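You operate a simulated robot arm through the tools that you are given. There is no shell and no other tool. Be economical: measure what you need, move in short steps, check, and stop when the job is done.

The job below is to be done with a simulated robot arm. You get a single attempt, and the scene is never put back.

Task
Ready the cabinet for despatch: draw the control fuse and unclip the overload relay.
Fine: try the start first, the padlock stays in; fuse in the free cell of the fuse block, relay on the spot beside the main switch, both doors shut. Set down upright: overload relay.

The check looks at the end state, three seconds after you hand in, the way a careful person would. Anything else that was tipped, shoved, dropped, spilled or broken makes it a failure.

Robot
A 7-joint arm with a two-finger parallel gripper on a trunk, on a base that drives. Base frame: it is fixed to the floor where the robot stands at the start and does not move with it; the origin is under the middle of the robot, x ahead of it, y to its left, z up. Readings come in m, degrees, newtons and seconds.
With the tool pointing down near the work surface it reaches from about 0.48 to 0.94 m from the robot's upright axis, wherever it stands. Its first joint turns from -166.0 to 166.0 degrees. Places, roughly: cabinet start button [0.6, 0.1, 0.7]; fuse door [0.8, 0.2, 1.1]; old cell of the fuse block [0.7, -0.2, 0.7]; run lamp [0.8, 0.2, 0.8]; spot beside the main switch [0.7, 0.1, 0.7]; starter door [0.8, -0.2, 1.1]; test motor [0.6, 0, 0.5]. Payload 3.91 kg.
Tool frame: the origin (TCP) lies between the finger pads and is the grasp point; the fingertips stand 0.03 m ahead of it; z points along the fingers, y is the line along which they close. Largest opening 0.11 m; finger width 0.02, thickness 0.01; the body of the gripper, 0.048 by 0.112 m, starts 0.055 m behind the TCP.
Orientation is that of the tool frame in the base frame, as a unit quaternion [w, x, y, z]. With the fingers straight down and closing along the base's y, the tool's x points along the base's -x, its y along +y and its z along -z.

Tools
- The arm moves only by the tool move_arm. Its argument "rows" is a list of rows, each an object (a shift or turn left out is 0, a gripper value left out holds the last) with "linear": the shift along the tool's x, y, z in m, a list of three; "rotation": the turn, a rotation vector about the tool's x, y, z in degrees, a list of three. In form: [{"linear": [tx, ty, tz], "rotation": [rx, ry, rz]}, ...]. A call has 1 to 8 rows; each row shifts and turns the commanded pose from where the row before left it, along the tool's axes as they then stand. "grip" is the opening, from 0 (shut) to 1 (fully open), set as the call begins (left out, the last holds). Each row takes 0.2 s and may step no farther than 0.05 m and 8.6 degrees from the row before; otherwise, or with a gripper value out of range, the whole call is refused. Where a pose cannot be reached the arm comes as near as it can. A force on the tool above 90 N (or 10 N above the force at the start of the call, whichever is more), or a blocked arm, ends the call early, and 0.2 s more pass. Each finger travels about 0.072 m/s and halts on what it meets, pressing with about 41 N; the grip force reading is that of the motor and also rises with nothing between the fingers. The clock runs only during rows and for 0.2 s after the last one: add rows that do not move to give the fingers time. The reply holds the time, the measured pose of the TCP, the force on the tool along the base axes, the opening and the grip force, in the units named above and with some noise, with the torque about the TCP (base axes, N m) and any sound that the robot's microphone picked up.
- Cameras (640 x 400 px; columns grow to the right, rows downward): "scene" is now at [0.2479, 0.0027, 1.4246]; the picture's right is [0.15, -0.99, 0.00], its down [-0.69, -0.10, -0.72] and it looks along [0.71, 0.10, -0.70] (base axes); focal length 219 px, centre (320, 200). "wrist" rides on the gripper at [0.072, 0.017, -0.103] in the tool frame; the picture's right is [-0.23, 0.97, 0.00], its down [-0.76, -0.18, -0.62] and it looks along [-0.61, -0.14, 0.78] (tool axes); focal length 222 px, centre (320, 200).
- get_image(camera): a new picture of that camera. It takes no simulated time.
- raise_lower(by): slides the trunk up (or, below 0, down) by that many m; the arm and the scene camera ride with it, the base frame stays. It gives what a move gives, with no picture.
- roll_base(legs): drives the robot by 1 to 6 legs, each [ahead, left, turn to the left] in m, m and degrees, along the robot's own axes; the way and the turn of a leg run together, so that a leg with both is an arc; at most 1.5 m and 180 degrees a leg. The arm and the cameras ride along, it lands a little off, and it stops where it bumps. It gives what a move gives.
- pan_tilt(pan, tilt): turns the head with the scene camera to pan (to the left, within 86 degrees either way) and tilt (down, from -29 to 69), counted from straight ahead of the robot. It gives what a move gives.
- locate(camera, pixels): there is no depth. For up to 12 entries [column, row, z] of the newest picture of that camera ("zoom" is the newest enlarged one), the place [x, y] in the base frame at which the ray of that pixel passes the height z, good to about 0.002 m, but the place of the scene camera against the robot may be out by one fixed shift of up to 0.012 m in any direction. It takes no simulated time.
- enlarge(camera, box): a new picture of the part [left, top, right, bottom] of that camera's present view, enlarged. It takes no simulated time.
- finish_job(): hands the job in; it is judged then, once.

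Work in short steps. Measure before you move; look again where a grasp or a placing could have gone wrong, and mend it. You have 80 turns and 60 pictures in all, those below and enlarged ones among them. Open the gripper and draw the arm clear of the work before you hand the job in, unless the task says otherwise; then end with one line.

The tools are called as a command line: name --argument value ..., lists and objects as JSON in quotes. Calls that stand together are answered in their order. move_arm: Moves the arm, as the interface text tells. Its arguments: {"type":"object","properties":{"rows":{"type":"array","items":{"type":"object","properties":{"linear":{"type":"array","items":{"type":"number"}},"rotation":{"type":"array","items":{"type":"number"}}}}},"grip":{"type":"number"}},"required":["rows"]} The other tools are called the same way: raise_lower (by) slides the trunk up or down; roll_base (legs) drives the base; pan_tilt (pan, tilt) turns the head that bears the scene camera; get_image (camera) takes a picture; locate (camera, pixels) gives the place at which the rays of pixels pass given heights; enlarge (camera, box) takes an enlarged picture of a part of a camera's view; finish_job () hands the job in.

At the start:

```text
clock: 0.0
position: [0.462, 0.1338, 1.2518]
orientation: [0.0, 0.0, 1.0, 0.0]
contact_force: [1.1, 0.4, -0.4]
wrist_torque: [0.04, 0.01, -0.01]
opening: 0.1102
grip_force: 0.0
trunk travel left (down, up): [-0.625, 0.057]
robot x, y, heading: [-0.0014, 0.0002, -0.0]
head pan, tilt: [8.3, 44.3]
```

scene: 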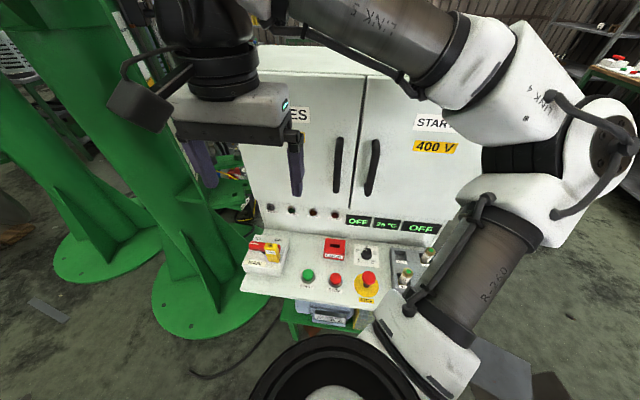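
wrist: 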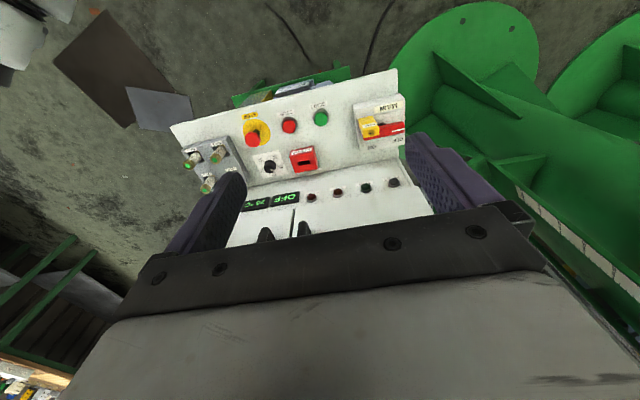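

The scene picture shows the cabinet with its console at about (340,270) and the doors above. I enlarge the console and the doors to read the labels.

enlarge --camera "scene" --box '[230, 200, 450, 335]'

enlarge --camera "wrist" --box '[160, 70, 440, 245]'

```text
2.91 times, centred on (340, 268) of scene
```

zoom: 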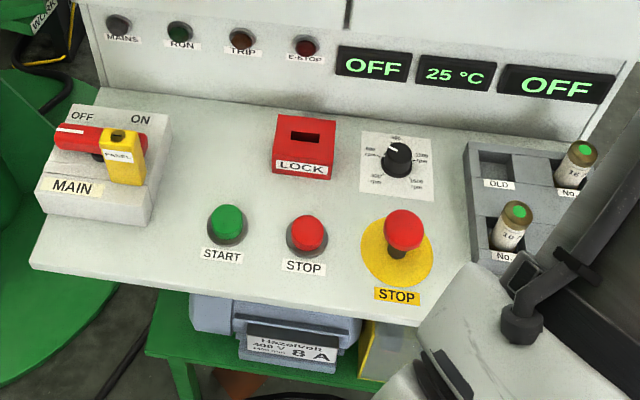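

```text
2.29 times, centred on (300, 158) of wrist
```

zoom: 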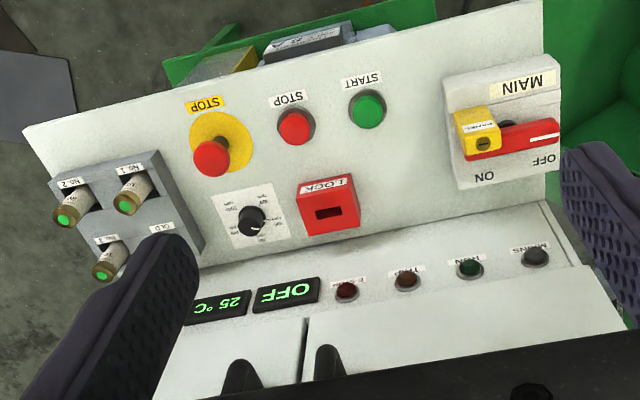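

I triangulate the console features with both cameras: start button in wrist (321,118) / scene (308,274), main switch, console corners, and the handles.

locate --camera "zoom" --pixels '[[367, 108, 0.65], [367, 108, 0.7], [367, 108, 0.75], [478, 145, 0.75], [478, 145, 0.7], [542, 5, 0.7], [25, 130, 0.7], [160, 228, 0.7], [322, 211, 0.7]]'

locate --camera "scene" --pixels '[[308, 274, 0.65], [308, 274, 0.7], [308, 274, 0.75], [272, 251, 0.75], [272, 251, 0.7], [241, 291, 0.7], [337, 165, 1.1], [373, 167, 1.1], [335, 246, 0.7], [265, 230, 0.7], [366, 75, 1.3], [401, 259, 0.7]]'

```text
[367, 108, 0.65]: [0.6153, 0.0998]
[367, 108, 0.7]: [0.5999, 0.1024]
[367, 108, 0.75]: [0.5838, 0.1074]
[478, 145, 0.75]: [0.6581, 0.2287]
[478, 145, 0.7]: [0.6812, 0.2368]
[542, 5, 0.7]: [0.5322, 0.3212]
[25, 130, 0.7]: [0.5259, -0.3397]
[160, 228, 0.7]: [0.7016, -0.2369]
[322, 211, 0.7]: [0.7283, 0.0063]
```

```text
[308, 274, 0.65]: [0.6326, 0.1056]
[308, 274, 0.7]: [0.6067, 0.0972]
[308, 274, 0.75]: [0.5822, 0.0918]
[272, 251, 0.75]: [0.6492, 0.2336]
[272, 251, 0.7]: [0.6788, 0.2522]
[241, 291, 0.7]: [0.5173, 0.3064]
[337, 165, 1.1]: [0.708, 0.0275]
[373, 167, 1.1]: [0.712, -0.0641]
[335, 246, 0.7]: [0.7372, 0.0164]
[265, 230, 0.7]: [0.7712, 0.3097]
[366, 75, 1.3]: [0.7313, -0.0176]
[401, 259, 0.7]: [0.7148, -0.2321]
```

The start button is near (0.597, 0.101, ~0.71). I close the gripper and move over it, descending part of the way.

move_arm --grip 0 --rows '[{"linear": [-0.045, -0.011, 0]}, {"linear": [-0.045, -0.011, 0]}, {"linear": [-0.045, -0.011, 0]}, {"linear": [0, 0, 0.045]}, {"linear": [0, 0, 0.045]}, {"linear": [0, 0, 0.045]}, {"linear": [0, 0, 0.045]}, {"linear": [0, 0, 0.045]}]'

move_arm --rows '[{"linear": [0, 0, 0.045]}, {"linear": [0, 0, 0.045]}, {"linear": [0, 0, 0.045]}, {"linear": [0, 0, 0.03]}, {"linear": [0, 0, 0]}]'

get_image --camera "wrist"

get_image --camera "scene"

```text
clock: 1.8
position: [0.5978, 0.1009, 1.0277]
orientation: [0.0, 0.0, 1.0, 0.0]
contact_force: [-0.4, 0.0, -0.5]
wrist_torque: [0.03, 0.01, -0.01]
opening: 0.0001
grip_force: 37.5
trunk travel left (down, up): [-0.625, 0.057]
robot x, y, heading: [0.0015, 0.0009, 0.0]
head pan, tilt: [8.3, 44.3]
```

```text
clock: 3.0
position: [0.5979, 0.1013, 0.8616]
orientation: [0.0, 0.0, 1.0, 0.0]
contact_force: [1.0, -0.2, -0.2]
wrist_torque: [0.01, 0.01, 0.01]
opening: 0.0001
grip_force: 37.0
trunk travel left (down, up): [-0.625, 0.057]
robot x, y, heading: [-0.0029, 0.0014, -0.3]
head pan, tilt: [8.3, 44.3]
```

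```text
55 pictures are left
```

wrist: 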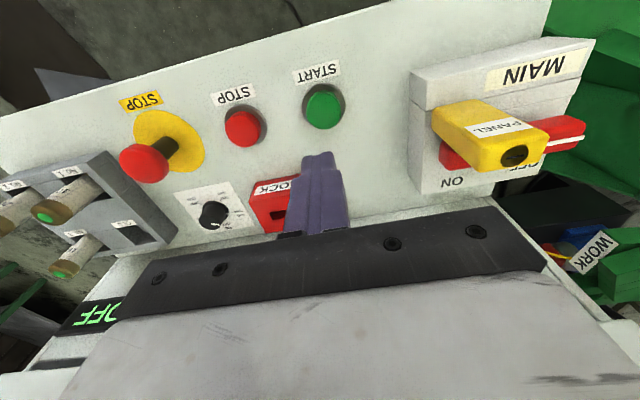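

```text
54 pictures are left
```

scene: 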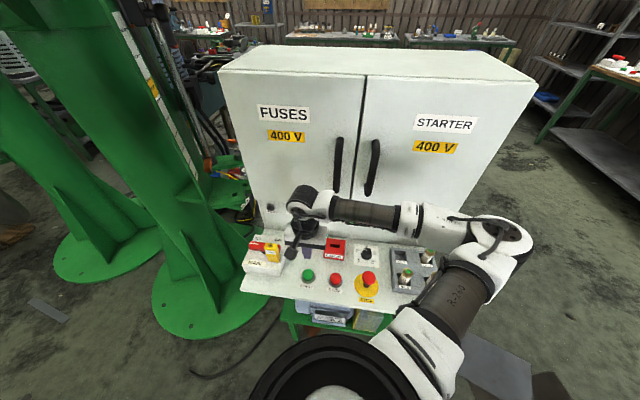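

The button sits at (323,105) in the new wrist view. I triangulate against the earlier wrist ray.

locate --camera "wrist" --pixels '[[323, 105, 0.65], [323, 105, 0.7], [323, 105, 0.72], [323, 125, 0.68], [323, 125, 0.7], [550, 3, 0.65], [550, 3, 0.68], [415, 192, 0.68], [415, 192, 0.7], [148, 238, 0.7], [148, 238, 0.68]]'

enlarge --camera "scene" --box '[230, 220, 450, 310]'

```text
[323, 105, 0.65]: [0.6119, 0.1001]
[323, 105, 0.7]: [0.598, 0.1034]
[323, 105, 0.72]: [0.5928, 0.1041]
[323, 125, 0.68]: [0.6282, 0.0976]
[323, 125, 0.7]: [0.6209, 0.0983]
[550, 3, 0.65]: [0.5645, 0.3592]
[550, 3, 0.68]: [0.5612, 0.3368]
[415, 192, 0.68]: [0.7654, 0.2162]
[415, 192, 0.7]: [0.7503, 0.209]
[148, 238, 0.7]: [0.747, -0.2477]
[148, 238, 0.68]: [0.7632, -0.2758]
```

```text
2.91 times, centred on (340, 265) of scene
```

zoom: 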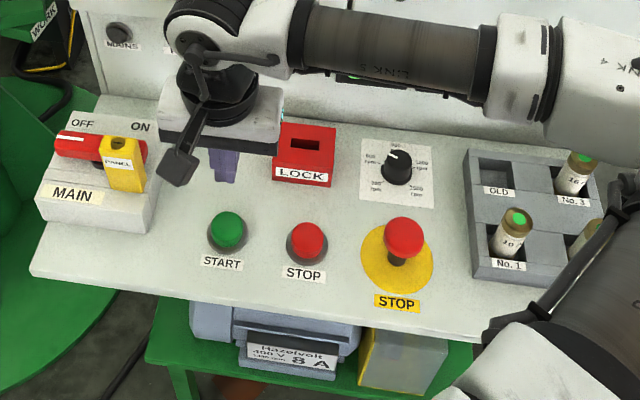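

x≈0.598, y≈0.102 hold for z≈0.71. I descend in small steps until contact, tips now at 0.832.

move_arm --rows '[{"linear": [0, 0, 0.03]}, {"linear": [0, 0, 0.03]}, {"linear": [0, 0, 0.02]}, {"linear": [0, 0, 0.01]}, {"linear": [0, 0, 0.005]}, {"linear": [0, 0, 0.005]}, {"linear": [0, 0, 0.005]}]'

get_image --camera "wrist"

```text
clock: 4.6
position: [0.5988, 0.1013, 0.7571]
orientation: [0.001, -0.001, 1.0, 0.002]
contact_force: [-1.6, 0.2, -0.4]
wrist_torque: [0.01, 0.01, 0.0]
opening: 0.0001
grip_force: 37.5
trunk travel left (down, up): [-0.625, 0.057]
robot x, y, heading: [-0.0013, 0.0036, -0.0]
head pan, tilt: [8.3, 44.3]
```

```text
52 pictures are left
```

wrist: 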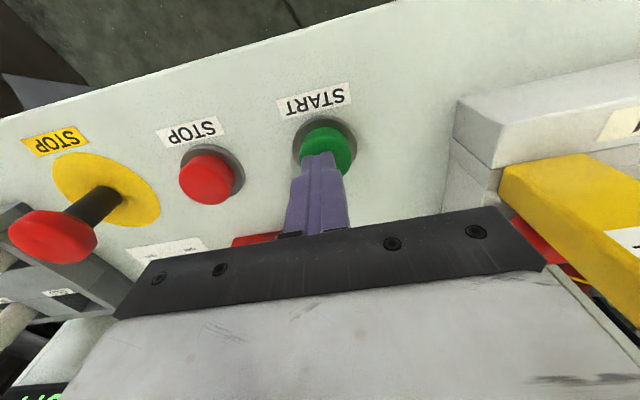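

The tip is over the button (tip (320,153), button (326,150)), no contact yet. I keep pressing down in small steps.

move_arm --rows '[{"linear": [0, 0.002, 0.005]}, {"linear": [0, 0, 0.005]}, {"linear": [0, 0, 0.004]}, {"linear": [0, 0, 0.004]}, {"linear": [0, 0, 0.004]}, {"linear": [0, 0, 0.004]}, {"linear": [0, 0, 0.004]}]'

enlarge --camera "scene" --box '[230, 190, 450, 310]'

```text
clock: 6.2
position: [0.5973, 0.1038, 0.7336]
orientation: [0.005, 0.0, 1.0, 0.002]
contact_force: [-6.4, -11.8, 74.2]
wrist_torque: [-0.32, -0.07, -0.17]
opening: 0.0001
grip_force: 38.5
trunk travel left (down, up): [-0.625, 0.057]
robot x, y, heading: [0.0004, -0.0023, -0.1]
head pan, tilt: [8.3, 44.3]
heard: click
```

```text
2.91 times, centred on (340, 250) of scene
```

zoom: 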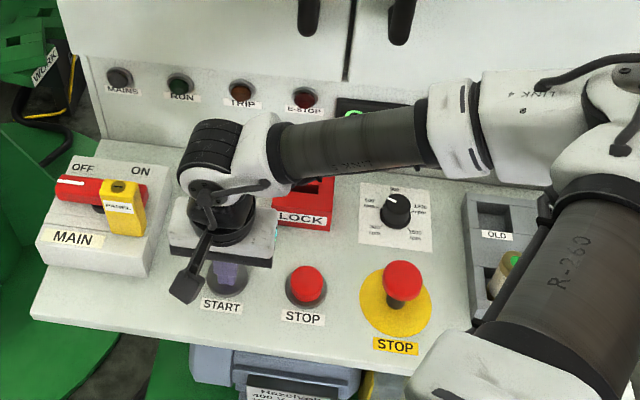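

A click was heard, RUN stays dark and nothing started: the start is dead. I lift off and raise the arm before turning the gripper horizontal for the doors.

move_arm --rows '[{"linear": [0, 0, -0.02]}, {"linear": [0, 0, -0.045]}, {"linear": [0, 0, -0.045]}, {"linear": [0, 0, -0.045]}, {"linear": [0, 0, -0.045]}, {"linear": [0, 0, -0.045]}, {"linear": [0.02, -0.03, -0.045]}, {"linear": [0.02, -0.03, -0.045]}]'

move_arm --rows '[{"rotation": [0, -8.5, 0]}, {"rotation": [0, -8.5, 0]}, {"rotation": [0, -8.5, 0]}, {"rotation": [0, -8.5, 0]}, {"rotation": [0, -8.5, 0]}, {"rotation": [0, -8.5, 0]}]'

get_image --camera "scene"

```text
refused: row 7 steps farther than a row can; nothing moved
```

```text
clock: 6.8
position: [0.591, 0.103, 0.7371]
orientation: [0.118, -0.002, 0.993, 0.003]
contact_force: [-50.1, -40.7, 238.4]
wrist_torque: [-0.33, 2.0, -0.14]
opening: 0.0
grip_force: 38.0
trunk travel left (down, up): [-0.625, 0.057]
robot x, y, heading: [-0.0028, 0.0001, 0.0]
head pan, tilt: [8.3, 44.3]
stopped in row 2: the force on the tool passed its limit at 92 N (the readings are from after the stop); the commanded pose is now the measured one
```

```text
50 pictures are left
```

scene: 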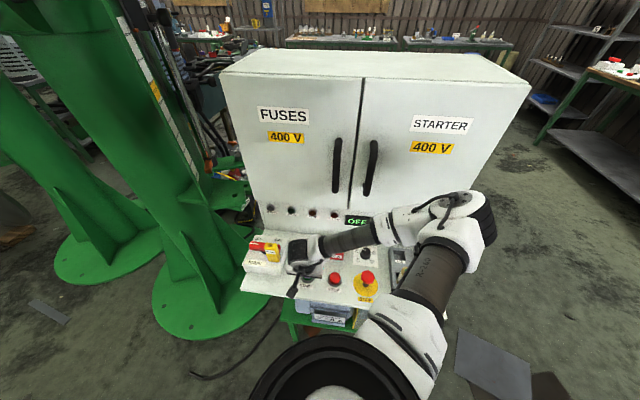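

The lift was refused and the turn pressed into the console; it stopped at the force limit. I back straight off along the tool now, and will not chain dependent calls again.

move_arm --rows '[{"linear": [0, 0, -0.02]}, {"linear": [0, 0, -0.045]}, {"linear": [0, 0, -0.045]}, {"linear": [0, 0, -0.045]}, {"linear": [0, 0, -0.045]}, {"linear": [0, 0, -0.045]}, {"linear": [0.0, 0, -0.045]}, {"linear": [0.0, -0.02, -0.04]}]'

enlarge --camera "scene" --box '[230, 180, 450, 310]'

```text
clock: 8.6
position: [0.5212, 0.0814, 1.0528]
orientation: [0.11, -0.001, 0.994, 0.001]
contact_force: [-0.9, -0.2, -0.6]
wrist_torque: [0.01, -0.01, 0.0]
opening: 0.0
grip_force: 37.9
trunk travel left (down, up): [-0.625, 0.057]
robot x, y, heading: [0.0041, 0.0003, 0.1]
head pan, tilt: [8.3, 44.3]
```

```text
2.91 times, centred on (340, 245) of scene
```

zoom: 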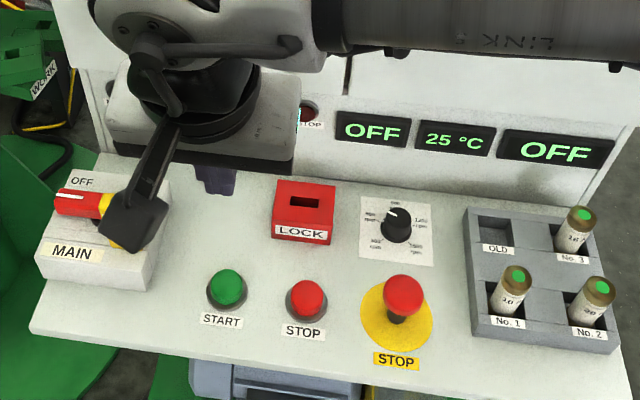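

Console unharmed, displays OFF. I now turn the gripper to horizontal.

move_arm --rows '[{"rotation": [0, -8.5, 0]}, {"rotation": [0, -8.5, 0]}, {"rotation": [0, -8.5, 0]}, {"rotation": [0, -8.5, 0]}, {"rotation": [0, -8.5, 0]}, {"rotation": [0, -8.5, 0]}, {"rotation": [0, -8.5, 0]}, {"rotation": [0, -8.5, 0]}]'

```text
clock: 10.4
position: [0.6568, 0.1642, 1.1269]
orientation: [0.648, 0.0, 0.761, 0.002]
contact_force: [0.6, -0.3, 0.5]
wrist_torque: [0.01, -0.06, 0.0]
opening: 0.0
grip_force: 38.4
out of reach, approached as far as the arm can: row 1, 2, 3, 4, 5, 6, 7, 8
trunk travel left (down, up): [-0.625, 0.057]
robot x, y, heading: [-0.0044, 0.0007, 0.1]
head pan, tilt: [8.3, 44.3]
```

The arm is too folded here. I back the base up 0.25 m for room to work horizontally.

roll_base --legs '[[-0.25, 0, 0]]'

```text
clock: 12.2
position: [0.4067, 0.1648, 1.1269]
orientation: [0.648, 0.0, 0.762, 0.001]
contact_force: [0.1, 0.2, 0.3]
wrist_torque: [0.03, 0.02, 0.0]
opening: 0.0
grip_force: 37.6
trunk travel left (down, up): [-0.625, 0.057]
robot x, y, heading: [-0.2486, 0.0035, 0.0]
head pan, tilt: [8.3, 44.3]
```

Finish the turn to horizontal and move toward the handles at about (0.52, 0.05).

move_arm --grip 0.5 --rows '[{"rotation": [0, -4.6, 0]}, {"rotation": [0, -4.6, 0]}, {"linear": [0, -0.03, 0.03]}, {"linear": [0, -0.03, 0.03]}, {"linear": [0, -0.03, 0.03]}, {"linear": [0, -0.03, 0.02]}]'

get_image --camera "wrist"

get_image --camera "scene"

```text
clock: 13.6
position: [0.4564, 0.1224, 1.1268]
orientation: [0.707, 0.0, 0.707, 0.001]
contact_force: [0.3, 0.6, 0.0]
wrist_torque: [0.0, 0.0, 0.0]
opening: 0.0552
grip_force: 0.1
out of reach, approached as far as the arm can: row 1, 4, 5, 6
trunk travel left (down, up): [-0.625, 0.057]
robot x, y, heading: [-0.2491, 0.0019, 0.1]
head pan, tilt: [8.3, 44.3]
```

```text
48 pictures are left
```

wrist: 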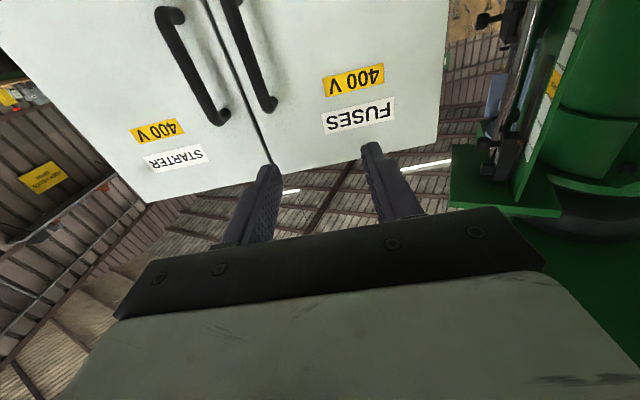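

```text
47 pictures are left
```

scene: 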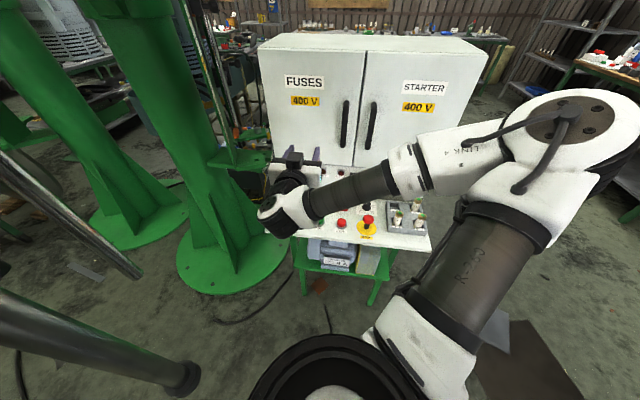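

The rows that failed were sideways ones; the arm is still quite folded. I back the base a further 0.15 m so the arm stretches out, then move ahead.

roll_base --legs '[[-0.15, 0, 0]]'

move_arm --rows '[{"linear": [0, 0, 0.04]}, {"linear": [0, 0, 0.04]}, {"linear": [0, 0, 0.04]}, {"linear": [0, -0.02, 0.03]}, {"linear": [0, -0.02, 0.02]}, {"linear": [0, -0.02, 0.02]}]'

```text
clock: 15.0
position: [0.3056, 0.122, 1.1272]
orientation: [0.707, -0.001, 0.707, 0.002]
contact_force: [-0.2, -0.7, 0.1]
wrist_torque: [-0.01, 0.01, 0.02]
opening: 0.0549
grip_force: 0.2
trunk travel left (down, up): [-0.625, 0.057]
robot x, y, heading: [-0.4014, -0.0036, 0.2]
head pan, tilt: [8.3, 44.3]
```

```text
clock: 16.4
position: [0.4227, 0.1208, 1.1492]
orientation: [0.704, 0.001, 0.71, 0.0]
contact_force: [0.5, -0.2, -0.6]
wrist_torque: [-0.02, 0.01, 0.03]
opening: 0.0548
grip_force: 0.0
out of reach, approached as far as the arm can: row 1, 2, 3, 4, 5, 6
trunk travel left (down, up): [-0.625, 0.057]
robot x, y, heading: [-0.3973, -0.001, -0.1]
head pan, tilt: [8.3, 44.3]
```

The wrist joint seems to limit a horizontal tool with the shoulder this high. I lower the trunk 0.30 m (tips at x 0.45 stay ahead of the console edge at 0.52) and then raise the arm.

raise_lower --by -0.3

move_arm --rows '[{"linear": [-0.04, -0.0, 0]}, {"linear": [-0.04, -0.01, 0]}, {"linear": [-0.04, -0.01, 0]}, {"linear": [-0.04, -0.01, 0]}, {"linear": [-0.04, -0.01, 0]}, {"linear": [-0.04, -0.01, 0]}, {"linear": [-0.03, -0.02, 0]}, {"linear": [0, -0.03, 0]}]'

```text
clock: 19.4
position: [0.4218, 0.1217, 0.8484]
orientation: [0.704, 0.002, 0.711, 0.0]
contact_force: [0.6, -0.8, 1.5]
wrist_torque: [-0.01, 0.0, -0.03]
opening: 0.0549
grip_force: 0.1
trunk travel left (down, up): [-0.325, 0.357]
robot x, y, heading: [-0.3991, -0.0034, -0.2]
head pan, tilt: [8.3, 44.3]
```

```text
clock: 21.2
position: [0.4237, 0.0191, 1.1186]
orientation: [0.704, 0.002, 0.711, 0.0]
contact_force: [1.1, -0.3, 0.2]
wrist_torque: [0.0, 0.0, 0.01]
opening: 0.0551
grip_force: 0.1
trunk travel left (down, up): [-0.325, 0.357]
robot x, y, heading: [-0.4017, 0.0002, 0.0]
head pan, tilt: [8.3, 44.3]
```

That worked with the lowered trunk. Now I look at the handles with the scene camera levelled and the wrist camera.

pan_tilt --pan 0 --tilt 15

get_image --camera "scene"

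get_image --camera "wrist"

```text
clock: 22.1
position: [0.4261, 0.0208, 1.1181]
orientation: [0.703, 0.002, 0.711, 0.0]
contact_force: [0.2, -0.5, 0.3]
wrist_torque: [0.03, 0.0, 0.03]
opening: 0.055
grip_force: 0.1
trunk travel left (down, up): [-0.325, 0.357]
robot x, y, heading: [-0.3998, 0.0037, -0.0]
head pan, tilt: [0.0, 15.0]
```

```text
46 pictures are left
```

scene: 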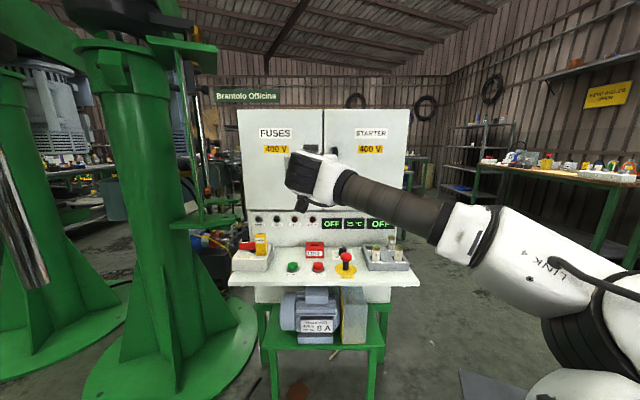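

```text
45 pictures are left
```

wrist: 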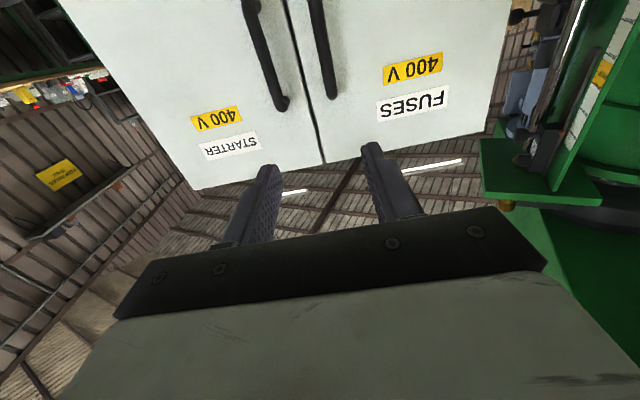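

From both views I compute the fuse-door handle near (0.753, 0.032), z 0.97–1.155, the starter handle at y≈-0.058. I align at z≈1.07 and drive 0.2 m closer.

move_arm --grip 0.45 --rows '[{"linear": [0.025, 0.006, 0], "rotation": [0, 0.6, 0]}, {"linear": [0.022, 0.006, 0]}]'

roll_base --legs '[[0.2, 0, 0]]'

get_image --camera "wrist"

```text
clock: 22.7
position: [0.4234, 0.0335, 1.071]
orientation: [0.699, 0.003, 0.715, -0.001]
contact_force: [-0.5, 0.2, -0.3]
wrist_torque: [-0.01, 0.02, -0.01]
opening: 0.0494
grip_force: 0.1
trunk travel left (down, up): [-0.325, 0.357]
robot x, y, heading: [-0.4001, 0.0016, -0.3]
head pan, tilt: [0.0, 15.0]
```

```text
clock: 24.3
position: [0.6204, 0.0327, 1.0712]
orientation: [0.7, 0.002, 0.714, 0.0]
contact_force: [0.0, -0.7, 0.1]
wrist_torque: [0.01, 0.02, -0.03]
opening: 0.0494
grip_force: 0.0
trunk travel left (down, up): [-0.325, 0.357]
robot x, y, heading: [-0.2024, 0.0031, 0.3]
head pan, tilt: [0.0, 15.0]
```

```text
44 pictures are left
```

wrist: 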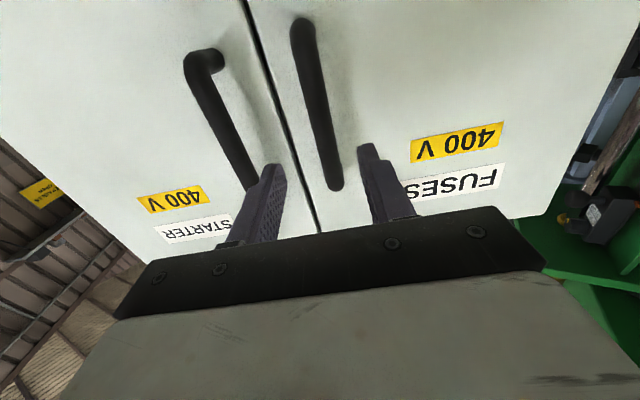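

Handle confirmed at y≈0.034, x≈0.74. I advance 0.115 m with the fingers on either side and close.

move_arm --rows '[{"linear": [0, 0.001, 0.04], "rotation": [0, -1.2, 0]}, {"linear": [0, 0, 0.04]}, {"linear": [0, 0, 0.02]}, {"linear": [0, 0, 0.015]}]'

get_image --camera "wrist"

```text
clock: 25.3
position: [0.7347, 0.0328, 1.0708]
orientation: [0.707, 0.002, 0.707, -0.002]
contact_force: [-7.8, -1.7, -3.6]
wrist_torque: [-0.12, 0.09, 0.21]
opening: 0.0492
grip_force: 0.1
trunk travel left (down, up): [-0.325, 0.357]
robot x, y, heading: [-0.2029, -0.0014, 0.0]
head pan, tilt: [0.0, 15.0]
```

```text
43 pictures are left
```

wrist: 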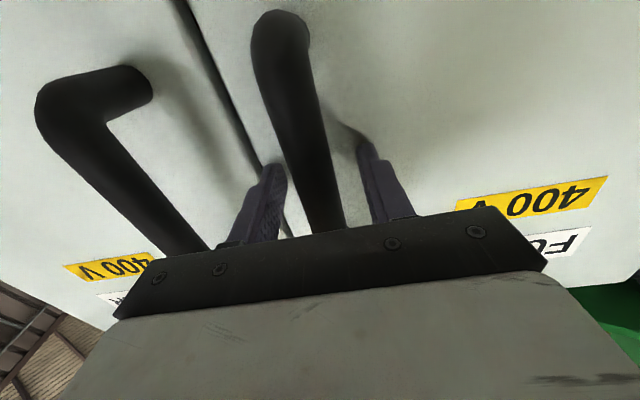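

The handle sits between the fingers and the tips just touch the door face. I back off 5 mm and close on it.

move_arm --grip 0 --rows '[{"linear": [0, 0, -0.006]}, {}, {}, {}]'

```text
clock: 26.3
position: [0.7288, 0.0349, 1.0711]
orientation: [0.707, 0.003, 0.707, -0.002]
contact_force: [4.8, 6.7, -0.2]
wrist_torque: [-0.12, -0.05, -0.09]
opening: 0.0196
grip_force: 45.1
trunk travel left (down, up): [-0.325, 0.357]
robot x, y, heading: [-0.2039, -0.0005, 0.5]
head pan, tilt: [0.0, 15.0]
```

Gripped (opening 0.020). I pull the door along its arc around a hinge at about (0.775, 0.30), turning the tool with it.

move_arm --rows '[{"linear": [0, 0.0038, -0.0183], "rotation": [4, 0, 0]}, {"linear": [0, 0.0038, -0.0183], "rotation": [4, 0, 0]}, {"linear": [0, 0.0038, -0.0183], "rotation": [4, 0, 0]}]'

```text
clock: 27.1
position: [0.6765, 0.0479, 1.07]
orientation: [0.703, 0.077, 0.703, -0.075]
contact_force: [-0.6, 3.7, -1.5]
wrist_torque: [-0.25, -0.07, 0.31]
opening: 0.0198
grip_force: 45.0
trunk travel left (down, up): [-0.325, 0.357]
robot x, y, heading: [-0.2013, -0.0007, 0.1]
head pan, tilt: [0.0, 15.0]
```

Door is moving easily, low forces. Continuing along the arc.

move_arm --rows '[{"linear": [0, 0.009, -0.0365], "rotation": [8, 0, 0]}, {"linear": [0, 0.009, -0.0365], "rotation": [8, 0, 0]}, {"linear": [0, 0.009, -0.0365], "rotation": [8, 0, 0]}, {"linear": [0, 0.009, -0.0365], "rotation": [8, 0, 0]}]'

get_image --camera "scene"

```text
clock: 28.0
position: [0.5861, 0.098, 1.0695]
orientation: [0.661, 0.246, 0.666, -0.244]
contact_force: [-9.9, -13.4, 3.6]
wrist_torque: [0.23, 0.12, -0.29]
opening: 0.0194
grip_force: 45.0
out of reach, approached as far as the arm can: row 4
trunk travel left (down, up): [-0.325, 0.357]
robot x, y, heading: [-0.2026, -0.001, -0.4]
head pan, tilt: [0.0, 15.0]
stopped in row 4: the force on the tool passed its limit at 103 N (the readings are from after the stop); the commanded pose is now the measured one
```

```text
42 pictures are left
```

scene: 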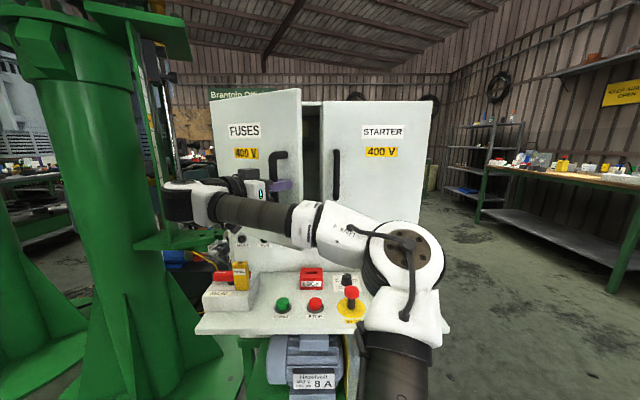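

The door is open about 40°. I release the handle and back the tool away from it.

move_arm --grip 0.6 --rows '[{}, {}, {}, {"linear": [0, 0, -0.03]}, {"linear": [0, 0, -0.03]}, {"linear": [0, 0, -0.03]}]'

```text
clock: 29.4
position: [0.5872, 0.1028, 1.0679]
orientation: [0.661, 0.242, 0.667, -0.242]
contact_force: [0.3, -0.4, 0.4]
wrist_torque: [0.03, -0.02, 0.0]
opening: 0.0662
grip_force: 0.0
out of reach, approached as far as the arm can: row 4, 5, 6
trunk travel left (down, up): [-0.325, 0.357]
robot x, y, heading: [-0.2004, 0.0009, -0.1]
head pan, tilt: [0.0, 15.0]
```

The arm can't retreat that way, so I withdraw with the base along the tool axis (-0.07, +0.058).

roll_base --legs '[[-0.075, 0.062, 0]]'

```text
clock: 30.6
position: [0.5127, 0.1631, 1.0681]
orientation: [0.662, 0.243, 0.667, -0.243]
contact_force: [-0.1, 0.5, -0.1]
wrist_torque: [0.0, -0.01, 0.0]
opening: 0.0659
grip_force: 0.1
trunk travel left (down, up): [-0.325, 0.357]
robot x, y, heading: [-0.2787, 0.0593, -0.3]
head pan, tilt: [0.0, 15.0]
```

Now clear of the handle. I back off, move sideways to y≈0, and turn the tool straight ahead with the fingers closed.

roll_base --legs '[[-0.12, 0, 0], [0, -0.16, 0]]'

move_arm --grip 0 --rows '[{"rotation": [-8, 0, 0]}, {"rotation": [-8, 0, 0]}, {"rotation": [-8, 0, 0]}, {"rotation": [-8, 0, 0]}, {"rotation": [-8, 0, 0]}]'

get_image --camera "scene"

```text
clock: 33.3
position: [0.3934, 0.006, 1.0676]
orientation: [0.661, 0.243, 0.668, -0.243]
contact_force: [0.7, 0.8, -0.2]
wrist_torque: [0.0, 0.01, 0.01]
opening: 0.0658
grip_force: 0.1
trunk travel left (down, up): [-0.325, 0.357]
robot x, y, heading: [-0.3962, -0.1009, 0.1]
head pan, tilt: [0.0, 15.0]
```

```text
clock: 34.5
position: [0.3955, 0.0066, 1.0685]
orientation: [0.704, 0.0, 0.71, 0.002]
contact_force: [0.5, 0.5, 0.8]
wrist_torque: [0.01, -0.05, -0.03]
opening: 0.0001
grip_force: 37.6
trunk travel left (down, up): [-0.325, 0.357]
robot x, y, heading: [-0.3953, -0.0998, 0.1]
head pan, tilt: [0.0, 15.0]
```

```text
41 pictures are left
```

scene: 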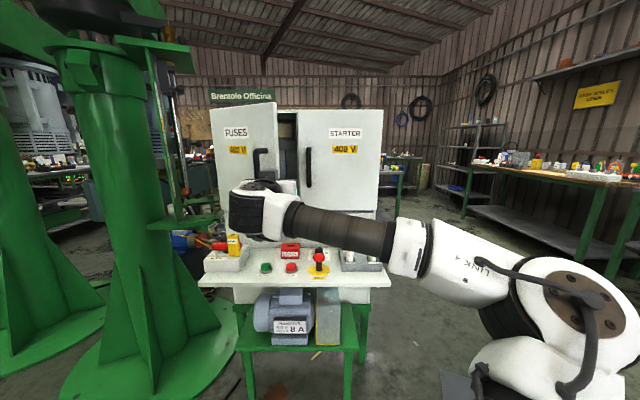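

I drive forward with the closed fingers into the gap (y≈-0.02), then sweep left to push the door from the inside.

roll_base --legs '[[0.24, -0.02, 0]]'

get_image --camera "wrist"

```text
clock: 36.2
position: [0.6363, -0.0159, 1.0679]
orientation: [0.705, 0.002, 0.71, 0.0]
contact_force: [0.5, 0.2, 1.2]
wrist_torque: [-0.02, 0.0, 0.0]
opening: 0.0
grip_force: 37.8
trunk travel left (down, up): [-0.325, 0.357]
robot x, y, heading: [-0.1539, -0.1157, -0.2]
head pan, tilt: [0.0, 15.0]
```

```text
40 pictures are left
```

wrist: 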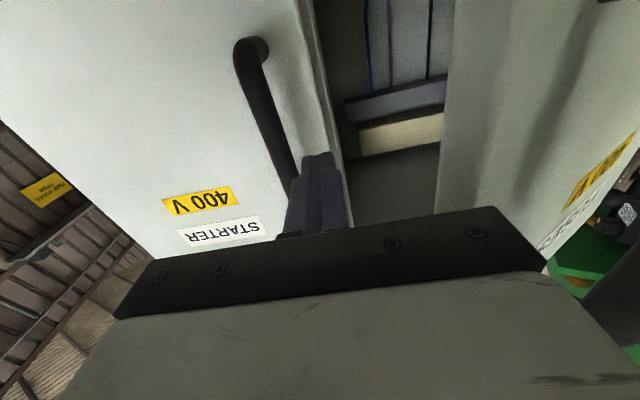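

The inside gap is at the right of the fingers (door edge about column 450). I sweep +y to push the door open.

move_arm --rows '[{"linear": [0, 0.04, 0]}, {"linear": [0, 0.04, 0]}, {"linear": [0, 0.04, 0]}, {"linear": [0, 0.04, 0]}, {"linear": [0, 0.04, 0]}]'

get_image --camera "scene"

get_image --camera "wrist"

```text
clock: 36.8
position: [0.6415, 0.0181, 1.0691]
orientation: [0.7, 0.025, 0.713, -0.02]
contact_force: [-13.1, -22.9, 1.7]
wrist_torque: [-0.23, 0.15, 0.79]
opening: 0.0003
grip_force: 37.5
trunk travel left (down, up): [-0.325, 0.357]
robot x, y, heading: [-0.154, -0.1196, -0.7]
head pan, tilt: [0.0, 15.0]
stopped in row 2: the force on the tool passed its limit at 118 N (the readings are from after the stop); the commanded pose is now the measured one
```

```text
39 pictures are left
```

scene: 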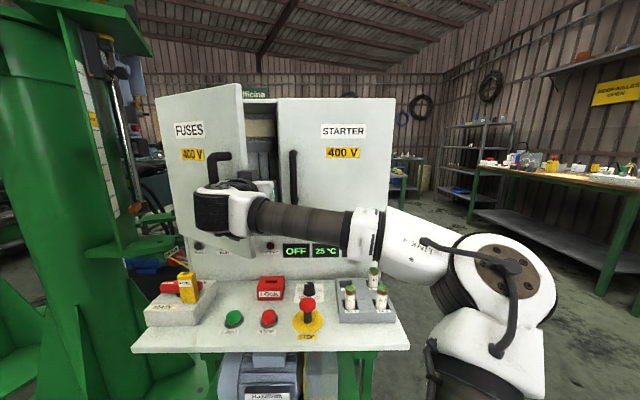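

```text
38 pictures are left
```

wrist: 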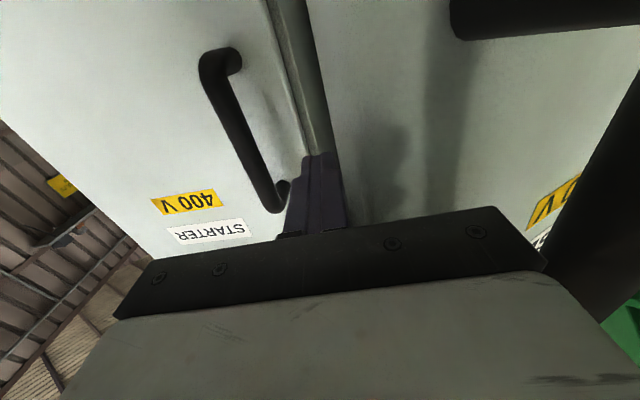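

The gripper body is pressing on the door edge from outside. I back off, and roll the gripper 90° so it is slim sideways (camera to the right) before trying again deeper in the gap.

move_arm --rows '[{"linear": [0, -0.03, -0.02], "rotation": [-3.5, 0, 0]}, {"linear": [0, -0.015, -0.045]}, {"rotation": [0, 0, -8.2]}, {"rotation": [0, 0, -8.2]}, {"rotation": [0, 0, -8.2]}, {"rotation": [0, 0, -8.2]}, {"rotation": [0, 0, -8.2]}, {"rotation": [0, 0, -8.2]}]'

move_arm --rows '[{"rotation": [0, 0, -8.2]}, {"rotation": [0, 0, -8.2]}, {"rotation": [0, 0, -8.2]}, {"rotation": [0, 0, -8.2]}, {"rotation": [0, 0, -8.2]}]'

get_image --camera "wrist"

```text
clock: 38.6
position: [0.5759, -0.0194, 1.0672]
orientation: [0.639, -0.299, 0.647, -0.288]
contact_force: [0.2, -0.2, 0.9]
wrist_torque: [0.02, -0.02, -0.01]
opening: 0.0001
grip_force: 37.7
trunk travel left (down, up): [-0.325, 0.357]
robot x, y, heading: [-0.1543, -0.1141, -0.8]
head pan, tilt: [0.0, 15.0]
```

```text
clock: 39.8
position: [0.5699, -0.0225, 1.0065]
orientation: [0.506, -0.5, 0.503, -0.491]
contact_force: [-0.3, -0.4, -0.2]
wrist_torque: [0.03, 0.02, -0.01]
opening: 0.0001
grip_force: 37.6
out of reach, approached as far as the arm can: row 4, 5
trunk travel left (down, up): [-0.325, 0.357]
robot x, y, heading: [-0.1556, -0.1182, -0.6]
head pan, tilt: [0.0, 15.0]
```

```text
37 pictures are left
```

wrist: 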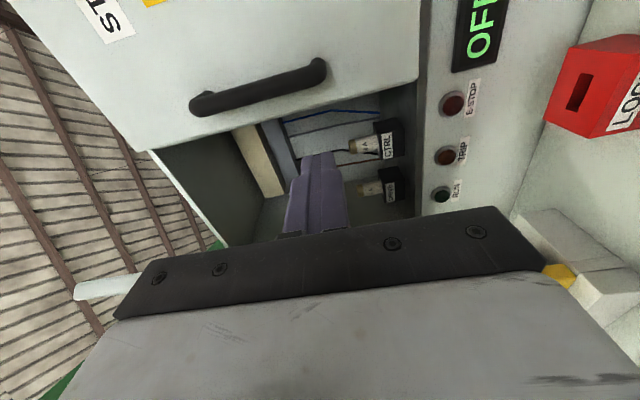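

Now the gap is visible and the CTRL fuse holder shows at (375,145). I push the slim gripper into the gap and then sweep left (tool -x).

move_arm --rows '[{"linear": [0, 0, 0.04]}, {"linear": [0, 0, 0.04]}, {"linear": [0, 0, 0.03]}, {"linear": [-0.02, 0, 0]}, {"linear": [-0.03, 0, 0]}, {"linear": [-0.04, 0, 0]}, {"linear": [-0.04, 0, 0]}]'

get_image --camera "wrist"

```text
clock: 41.4
position: [0.68, 0.1129, 0.9771]
orientation: [-0.499, 0.508, -0.502, 0.491]
contact_force: [1.1, 1.5, -1.7]
wrist_torque: [-0.01, -0.12, -0.14]
opening: 0.0003
grip_force: 37.8
out of reach, approached as far as the arm can: row 1, 4, 6
trunk travel left (down, up): [-0.325, 0.357]
robot x, y, heading: [-0.1571, -0.1189, -0.2]
head pan, tilt: [0.0, 15.0]
```

```text
36 pictures are left
```

wrist: 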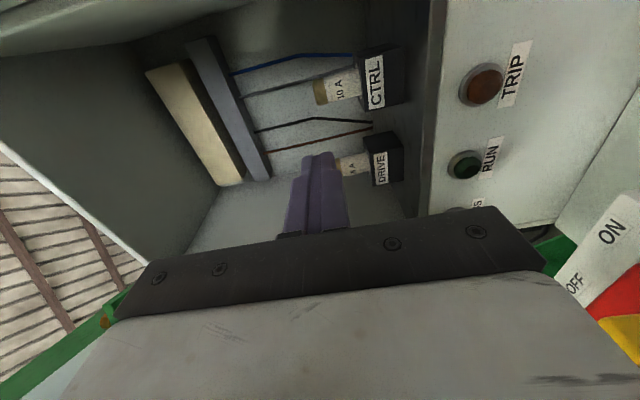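

The door has swung; CTRL "10 A" and DRIVE fuses are visible as horizontal cartridges sticking up from black holders. I continue sweeping left to open further.

move_arm --rows '[{"linear": [-0.045, 0, 0]}, {"linear": [-0.045, 0, 0]}, {"linear": [-0.035, 0, -0.02]}]'

get_image --camera "scene"

```text
clock: 42.2
position: [0.6563, 0.2315, 0.9768]
orientation: [-0.499, 0.504, -0.504, 0.492]
contact_force: [-0.9, 0.3, 0.1]
wrist_torque: [-0.03, -0.04, 0.01]
opening: 0.0001
grip_force: 37.7
out of reach, approached as far as the arm can: row 2
trunk travel left (down, up): [-0.325, 0.357]
robot x, y, heading: [-0.1565, -0.1199, -0.7]
head pan, tilt: [0.0, 15.0]
```

```text
35 pictures are left
```

scene: 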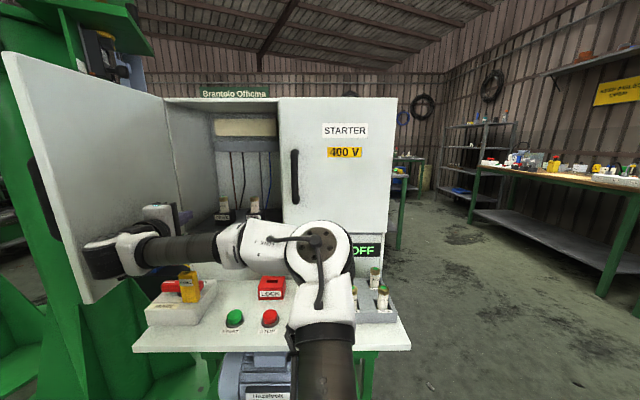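

The fuse door is open ~90°. The CTRL fuse computes to about (0.88, 0.11), top z≈0.98, holder top ≈0.93. I back off, roll the gripper back, and pitch it 45° down.

roll_base --legs '[[-0.22, 0, 0]]'

move_arm --rows '[{"linear": [0.03, 0, 0], "rotation": [0, 0, 8.2]}, {"rotation": [0, 0, 8.2]}, {"rotation": [0, 0, 8.2]}, {"rotation": [0, 0, 8.2]}, {"rotation": [0, 0, 8.2]}, {"rotation": [0, 0, 8.2]}, {"rotation": [0, 0, 8.2]}, {"rotation": [0, 0, 8.2]}]'

move_arm --grip 0.5 --rows '[{"rotation": [0, 0, 8.2]}, {"rotation": [0, 0, 8.2]}, {"rotation": [0, 0, 8.0]}, {"rotation": [0, 8.5, 0]}, {"rotation": [0, 8.5, 0]}, {"rotation": [0, 8.5, 0]}, {"rotation": [0, 8.5, 0]}, {"rotation": [0, 8.5, 0]}]'

```text
clock: 43.9
position: [0.4352, 0.2315, 0.9789]
orientation: [-0.5, 0.504, -0.503, 0.493]
contact_force: [-0.2, -0.2, -0.1]
wrist_torque: [0.01, 0.0, 0.02]
opening: 0.0003
grip_force: 37.8
trunk travel left (down, up): [-0.325, 0.357]
robot x, y, heading: [-0.3743, -0.1172, -0.5]
head pan, tilt: [0.0, 15.0]
```

```text
clock: 45.7
position: [0.4354, 0.2015, 0.9786]
orientation: [0.687, -0.149, 0.697, -0.143]
contact_force: [0.9, 0.3, -0.6]
wrist_torque: [0.0, 0.02, 0.02]
opening: 0.0
grip_force: 37.5
trunk travel left (down, up): [-0.325, 0.357]
robot x, y, heading: [-0.376, -0.1179, -0.8]
head pan, tilt: [0.0, 15.0]
```

```text
clock: 47.5
position: [0.4361, 0.2015, 0.9777]
orientation: [0.394, -0.003, 0.919, 0.005]
contact_force: [0.5, 0.2, 0.9]
wrist_torque: [-0.01, -0.03, -0.02]
opening: 0.0549
grip_force: 0.0
trunk travel left (down, up): [-0.325, 0.357]
robot x, y, heading: [-0.3744, -0.1159, -0.6]
head pan, tilt: [0.0, 15.0]
```

Pitch is ~44° down. I raise ~7 cm, shift to y≈0.11 and drive 0.27 m forward, then look.

move_arm --rows '[{"linear": [-0.025, -0.03, -0.024]}, {"linear": [-0.025, -0.03, -0.024]}, {"linear": [0, -0.032, 0]}]'

roll_base --legs '[[0.28, 0.0, 0.6]]'

get_image --camera "wrist"

```text
clock: 48.3
position: [0.4358, 0.1088, 1.0467]
orientation: [0.397, -0.002, 0.918, 0.004]
contact_force: [0.2, -0.4, -0.2]
wrist_torque: [-0.02, 0.01, -0.02]
opening: 0.0552
grip_force: 0.0
trunk travel left (down, up): [-0.325, 0.357]
robot x, y, heading: [-0.3746, -0.1198, -0.4]
head pan, tilt: [0.0, 15.0]
```

```text
clock: 50.3
position: [0.7122, 0.1189, 1.0464]
orientation: [0.395, -0.007, 0.918, 0.006]
contact_force: [-0.6, -0.7, 0.0]
wrist_torque: [-0.01, 0.01, 0.0]
opening: 0.0552
grip_force: 0.1
trunk travel left (down, up): [-0.325, 0.357]
robot x, y, heading: [-0.0993, -0.1163, 0.3]
head pan, tilt: [0.0, 15.0]
```

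```text
34 pictures are left
```

wrist: 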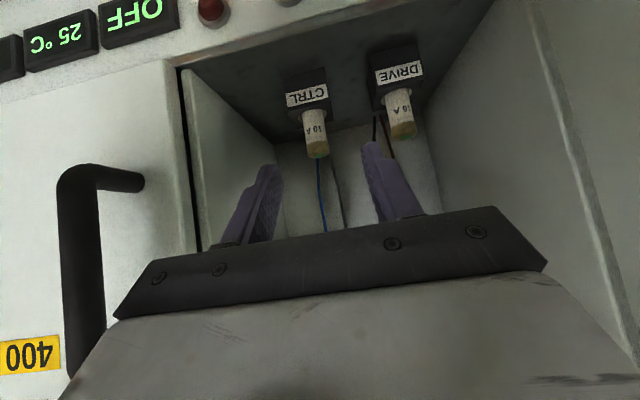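

CTRL fuse: cap top at (318,153), holder junction at about (314,110). I get the rays at plausible heights.

locate --camera "wrist" --pixels '[[317, 150, 0.97], [317, 150, 0.98], [317, 150, 0.99], [313, 112, 0.92], [313, 112, 0.93], [313, 112, 0.94]]'

```text
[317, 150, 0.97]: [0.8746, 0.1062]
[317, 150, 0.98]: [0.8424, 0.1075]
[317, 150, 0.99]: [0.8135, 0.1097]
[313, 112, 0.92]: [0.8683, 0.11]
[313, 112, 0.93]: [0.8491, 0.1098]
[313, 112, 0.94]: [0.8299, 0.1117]
```

The fuse axis is about (0.868, 0.108), top ~0.972, holder ~0.92. I approach most of the way along the tool axis with the opening at 0.045.

move_arm --grip 0.4 --rows '[{"linear": [-0.025, -0.006, 0.02]}, {"linear": [-0.02, -0.005, 0.03]}, {"linear": [0, 0, 0.04]}, {"linear": [0, 0, 0.035]}]'

get_image --camera "wrist"

```text
clock: 51.3
position: [0.833, 0.1103, 0.9932]
orientation: [0.396, -0.009, 0.918, 0.007]
contact_force: [1.0, -0.4, 0.7]
wrist_torque: [0.02, -0.02, 0.0]
opening: 0.0439
grip_force: 0.0
trunk travel left (down, up): [-0.325, 0.357]
robot x, y, heading: [-0.0981, -0.1175, 0.3]
head pan, tilt: [0.0, 15.0]
```

```text
33 pictures are left
```

wrist: 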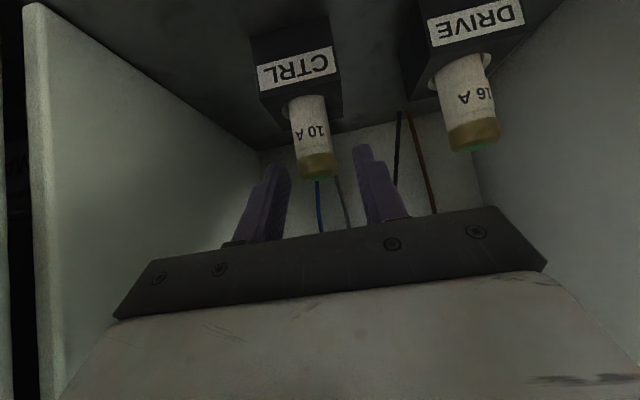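

The fuse is centred between the fingers (column 316 vs. 322). I advance the last 5 cm and close.

move_arm --rows '[{"linear": [0, -0.001, 0.025]}, {"linear": [0, 0, 0.015]}, {"linear": [0, 0, 0.008]}]'

get_image --camera "wrist"

```text
clock: 52.1
position: [0.8684, 0.1115, 0.9599]
orientation: [0.395, -0.009, 0.918, 0.007]
contact_force: [0.6, -0.3, 0.1]
wrist_torque: [0.02, 0.02, 0.01]
opening: 0.044
grip_force: 0.1
trunk travel left (down, up): [-0.325, 0.357]
robot x, y, heading: [-0.0966, -0.117, -0.1]
head pan, tilt: [0.0, 15.0]
```

```text
32 pictures are left
```

wrist: 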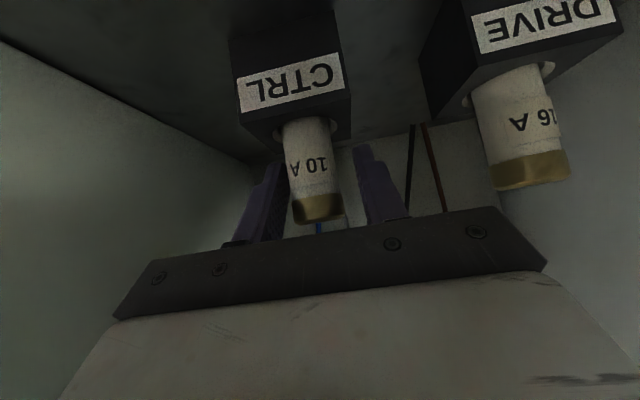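

The fuse now fills the gap; I close the gripper on it.

move_arm --grip 0 --rows '[{}, {}, {}]'

locate --camera "wrist" --pixels '[[318, 222, 0.97], [318, 222, 0.98], [305, 122, 0.92], [305, 122, 0.93]]'

```text
clock: 52.9
position: [0.8695, 0.1082, 0.9601]
orientation: [0.396, -0.008, 0.918, 0.007]
contact_force: [-0.4, -5.6, -1.9]
wrist_torque: [-0.35, 0.05, 0.02]
opening: 0.0286
grip_force: 41.0
trunk travel left (down, up): [-0.325, 0.357]
robot x, y, heading: [-0.0992, -0.1183, 0.1]
head pan, tilt: [0.0, 15.0]
```

```text
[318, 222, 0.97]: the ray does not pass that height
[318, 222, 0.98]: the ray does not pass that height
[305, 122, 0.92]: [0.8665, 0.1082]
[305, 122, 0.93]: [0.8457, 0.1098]
```

Gripped at 28.6 mm. I draw the fuse straight up in small steps.

move_arm --rows '[{"linear": [-0.0073, 0, -0.0069]}, {"linear": [-0.0109, 0, -0.0104]}, {"linear": [-0.0145, 0, -0.0138]}, {"linear": [-0.0145, 0, -0.0138]}, {"linear": [-0.0145, 0, -0.0138]}]'

get_image --camera "wrist"

```text
clock: 54.1
position: [0.8663, 0.1095, 1.0458]
orientation: [0.395, -0.009, 0.919, 0.007]
contact_force: [-0.5, 0.4, -1.1]
wrist_torque: [-0.03, 0.01, -0.03]
opening: 0.0286
grip_force: 40.8
trunk travel left (down, up): [-0.325, 0.357]
robot x, y, heading: [-0.0949, -0.1178, 0.2]
head pan, tilt: [0.0, 15.0]
```

```text
31 pictures are left
```

wrist: 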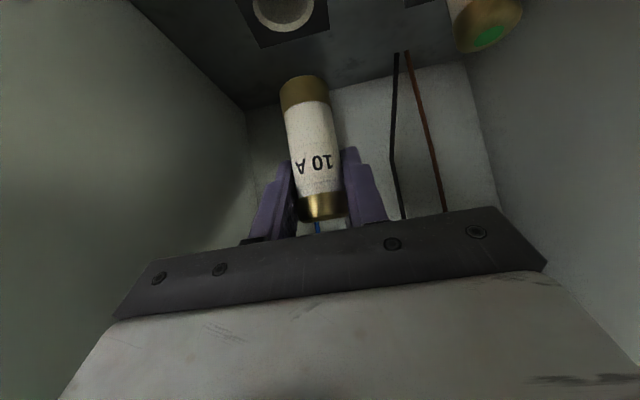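

The fuse is out (10 A, fully drawn, bottom ≈0.059 below TCP). I back out of the cabinet and look down at the fuse block.

roll_base --legs '[[-0.3, 0, 0]]'

pan_tilt --pan 0 --tilt 25

get_image --camera "scene"

```text
clock: 56.1
position: [0.5703, 0.1089, 1.0451]
orientation: [0.395, -0.008, 0.919, 0.006]
contact_force: [-0.8, 0.6, -0.6]
wrist_torque: [0.01, 0.03, -0.01]
opening: 0.0287
grip_force: 40.9
trunk travel left (down, up): [-0.325, 0.357]
robot x, y, heading: [-0.3944, -0.1192, 0.5]
head pan, tilt: [0.0, 15.0]
```

```text
clock: 56.8
position: [0.5701, 0.1094, 1.0456]
orientation: [0.396, -0.009, 0.918, 0.007]
contact_force: [-0.5, 0.1, -1.4]
wrist_torque: [-0.01, 0.0, -0.03]
opening: 0.0285
grip_force: 41.1
trunk travel left (down, up): [-0.325, 0.357]
robot x, y, heading: [-0.3947, -0.118, 0.4]
head pan, tilt: [0.0, 25.0]
```

```text
30 pictures are left
```

scene: 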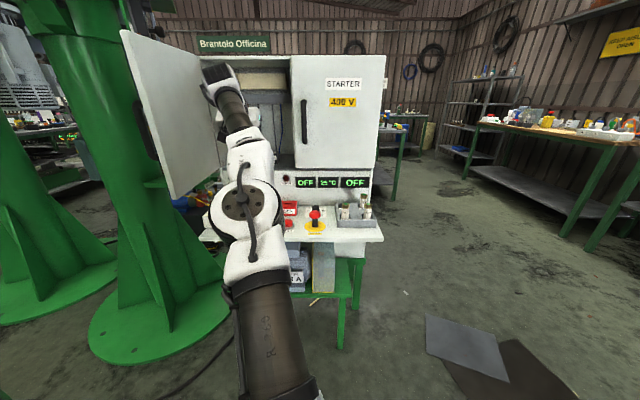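

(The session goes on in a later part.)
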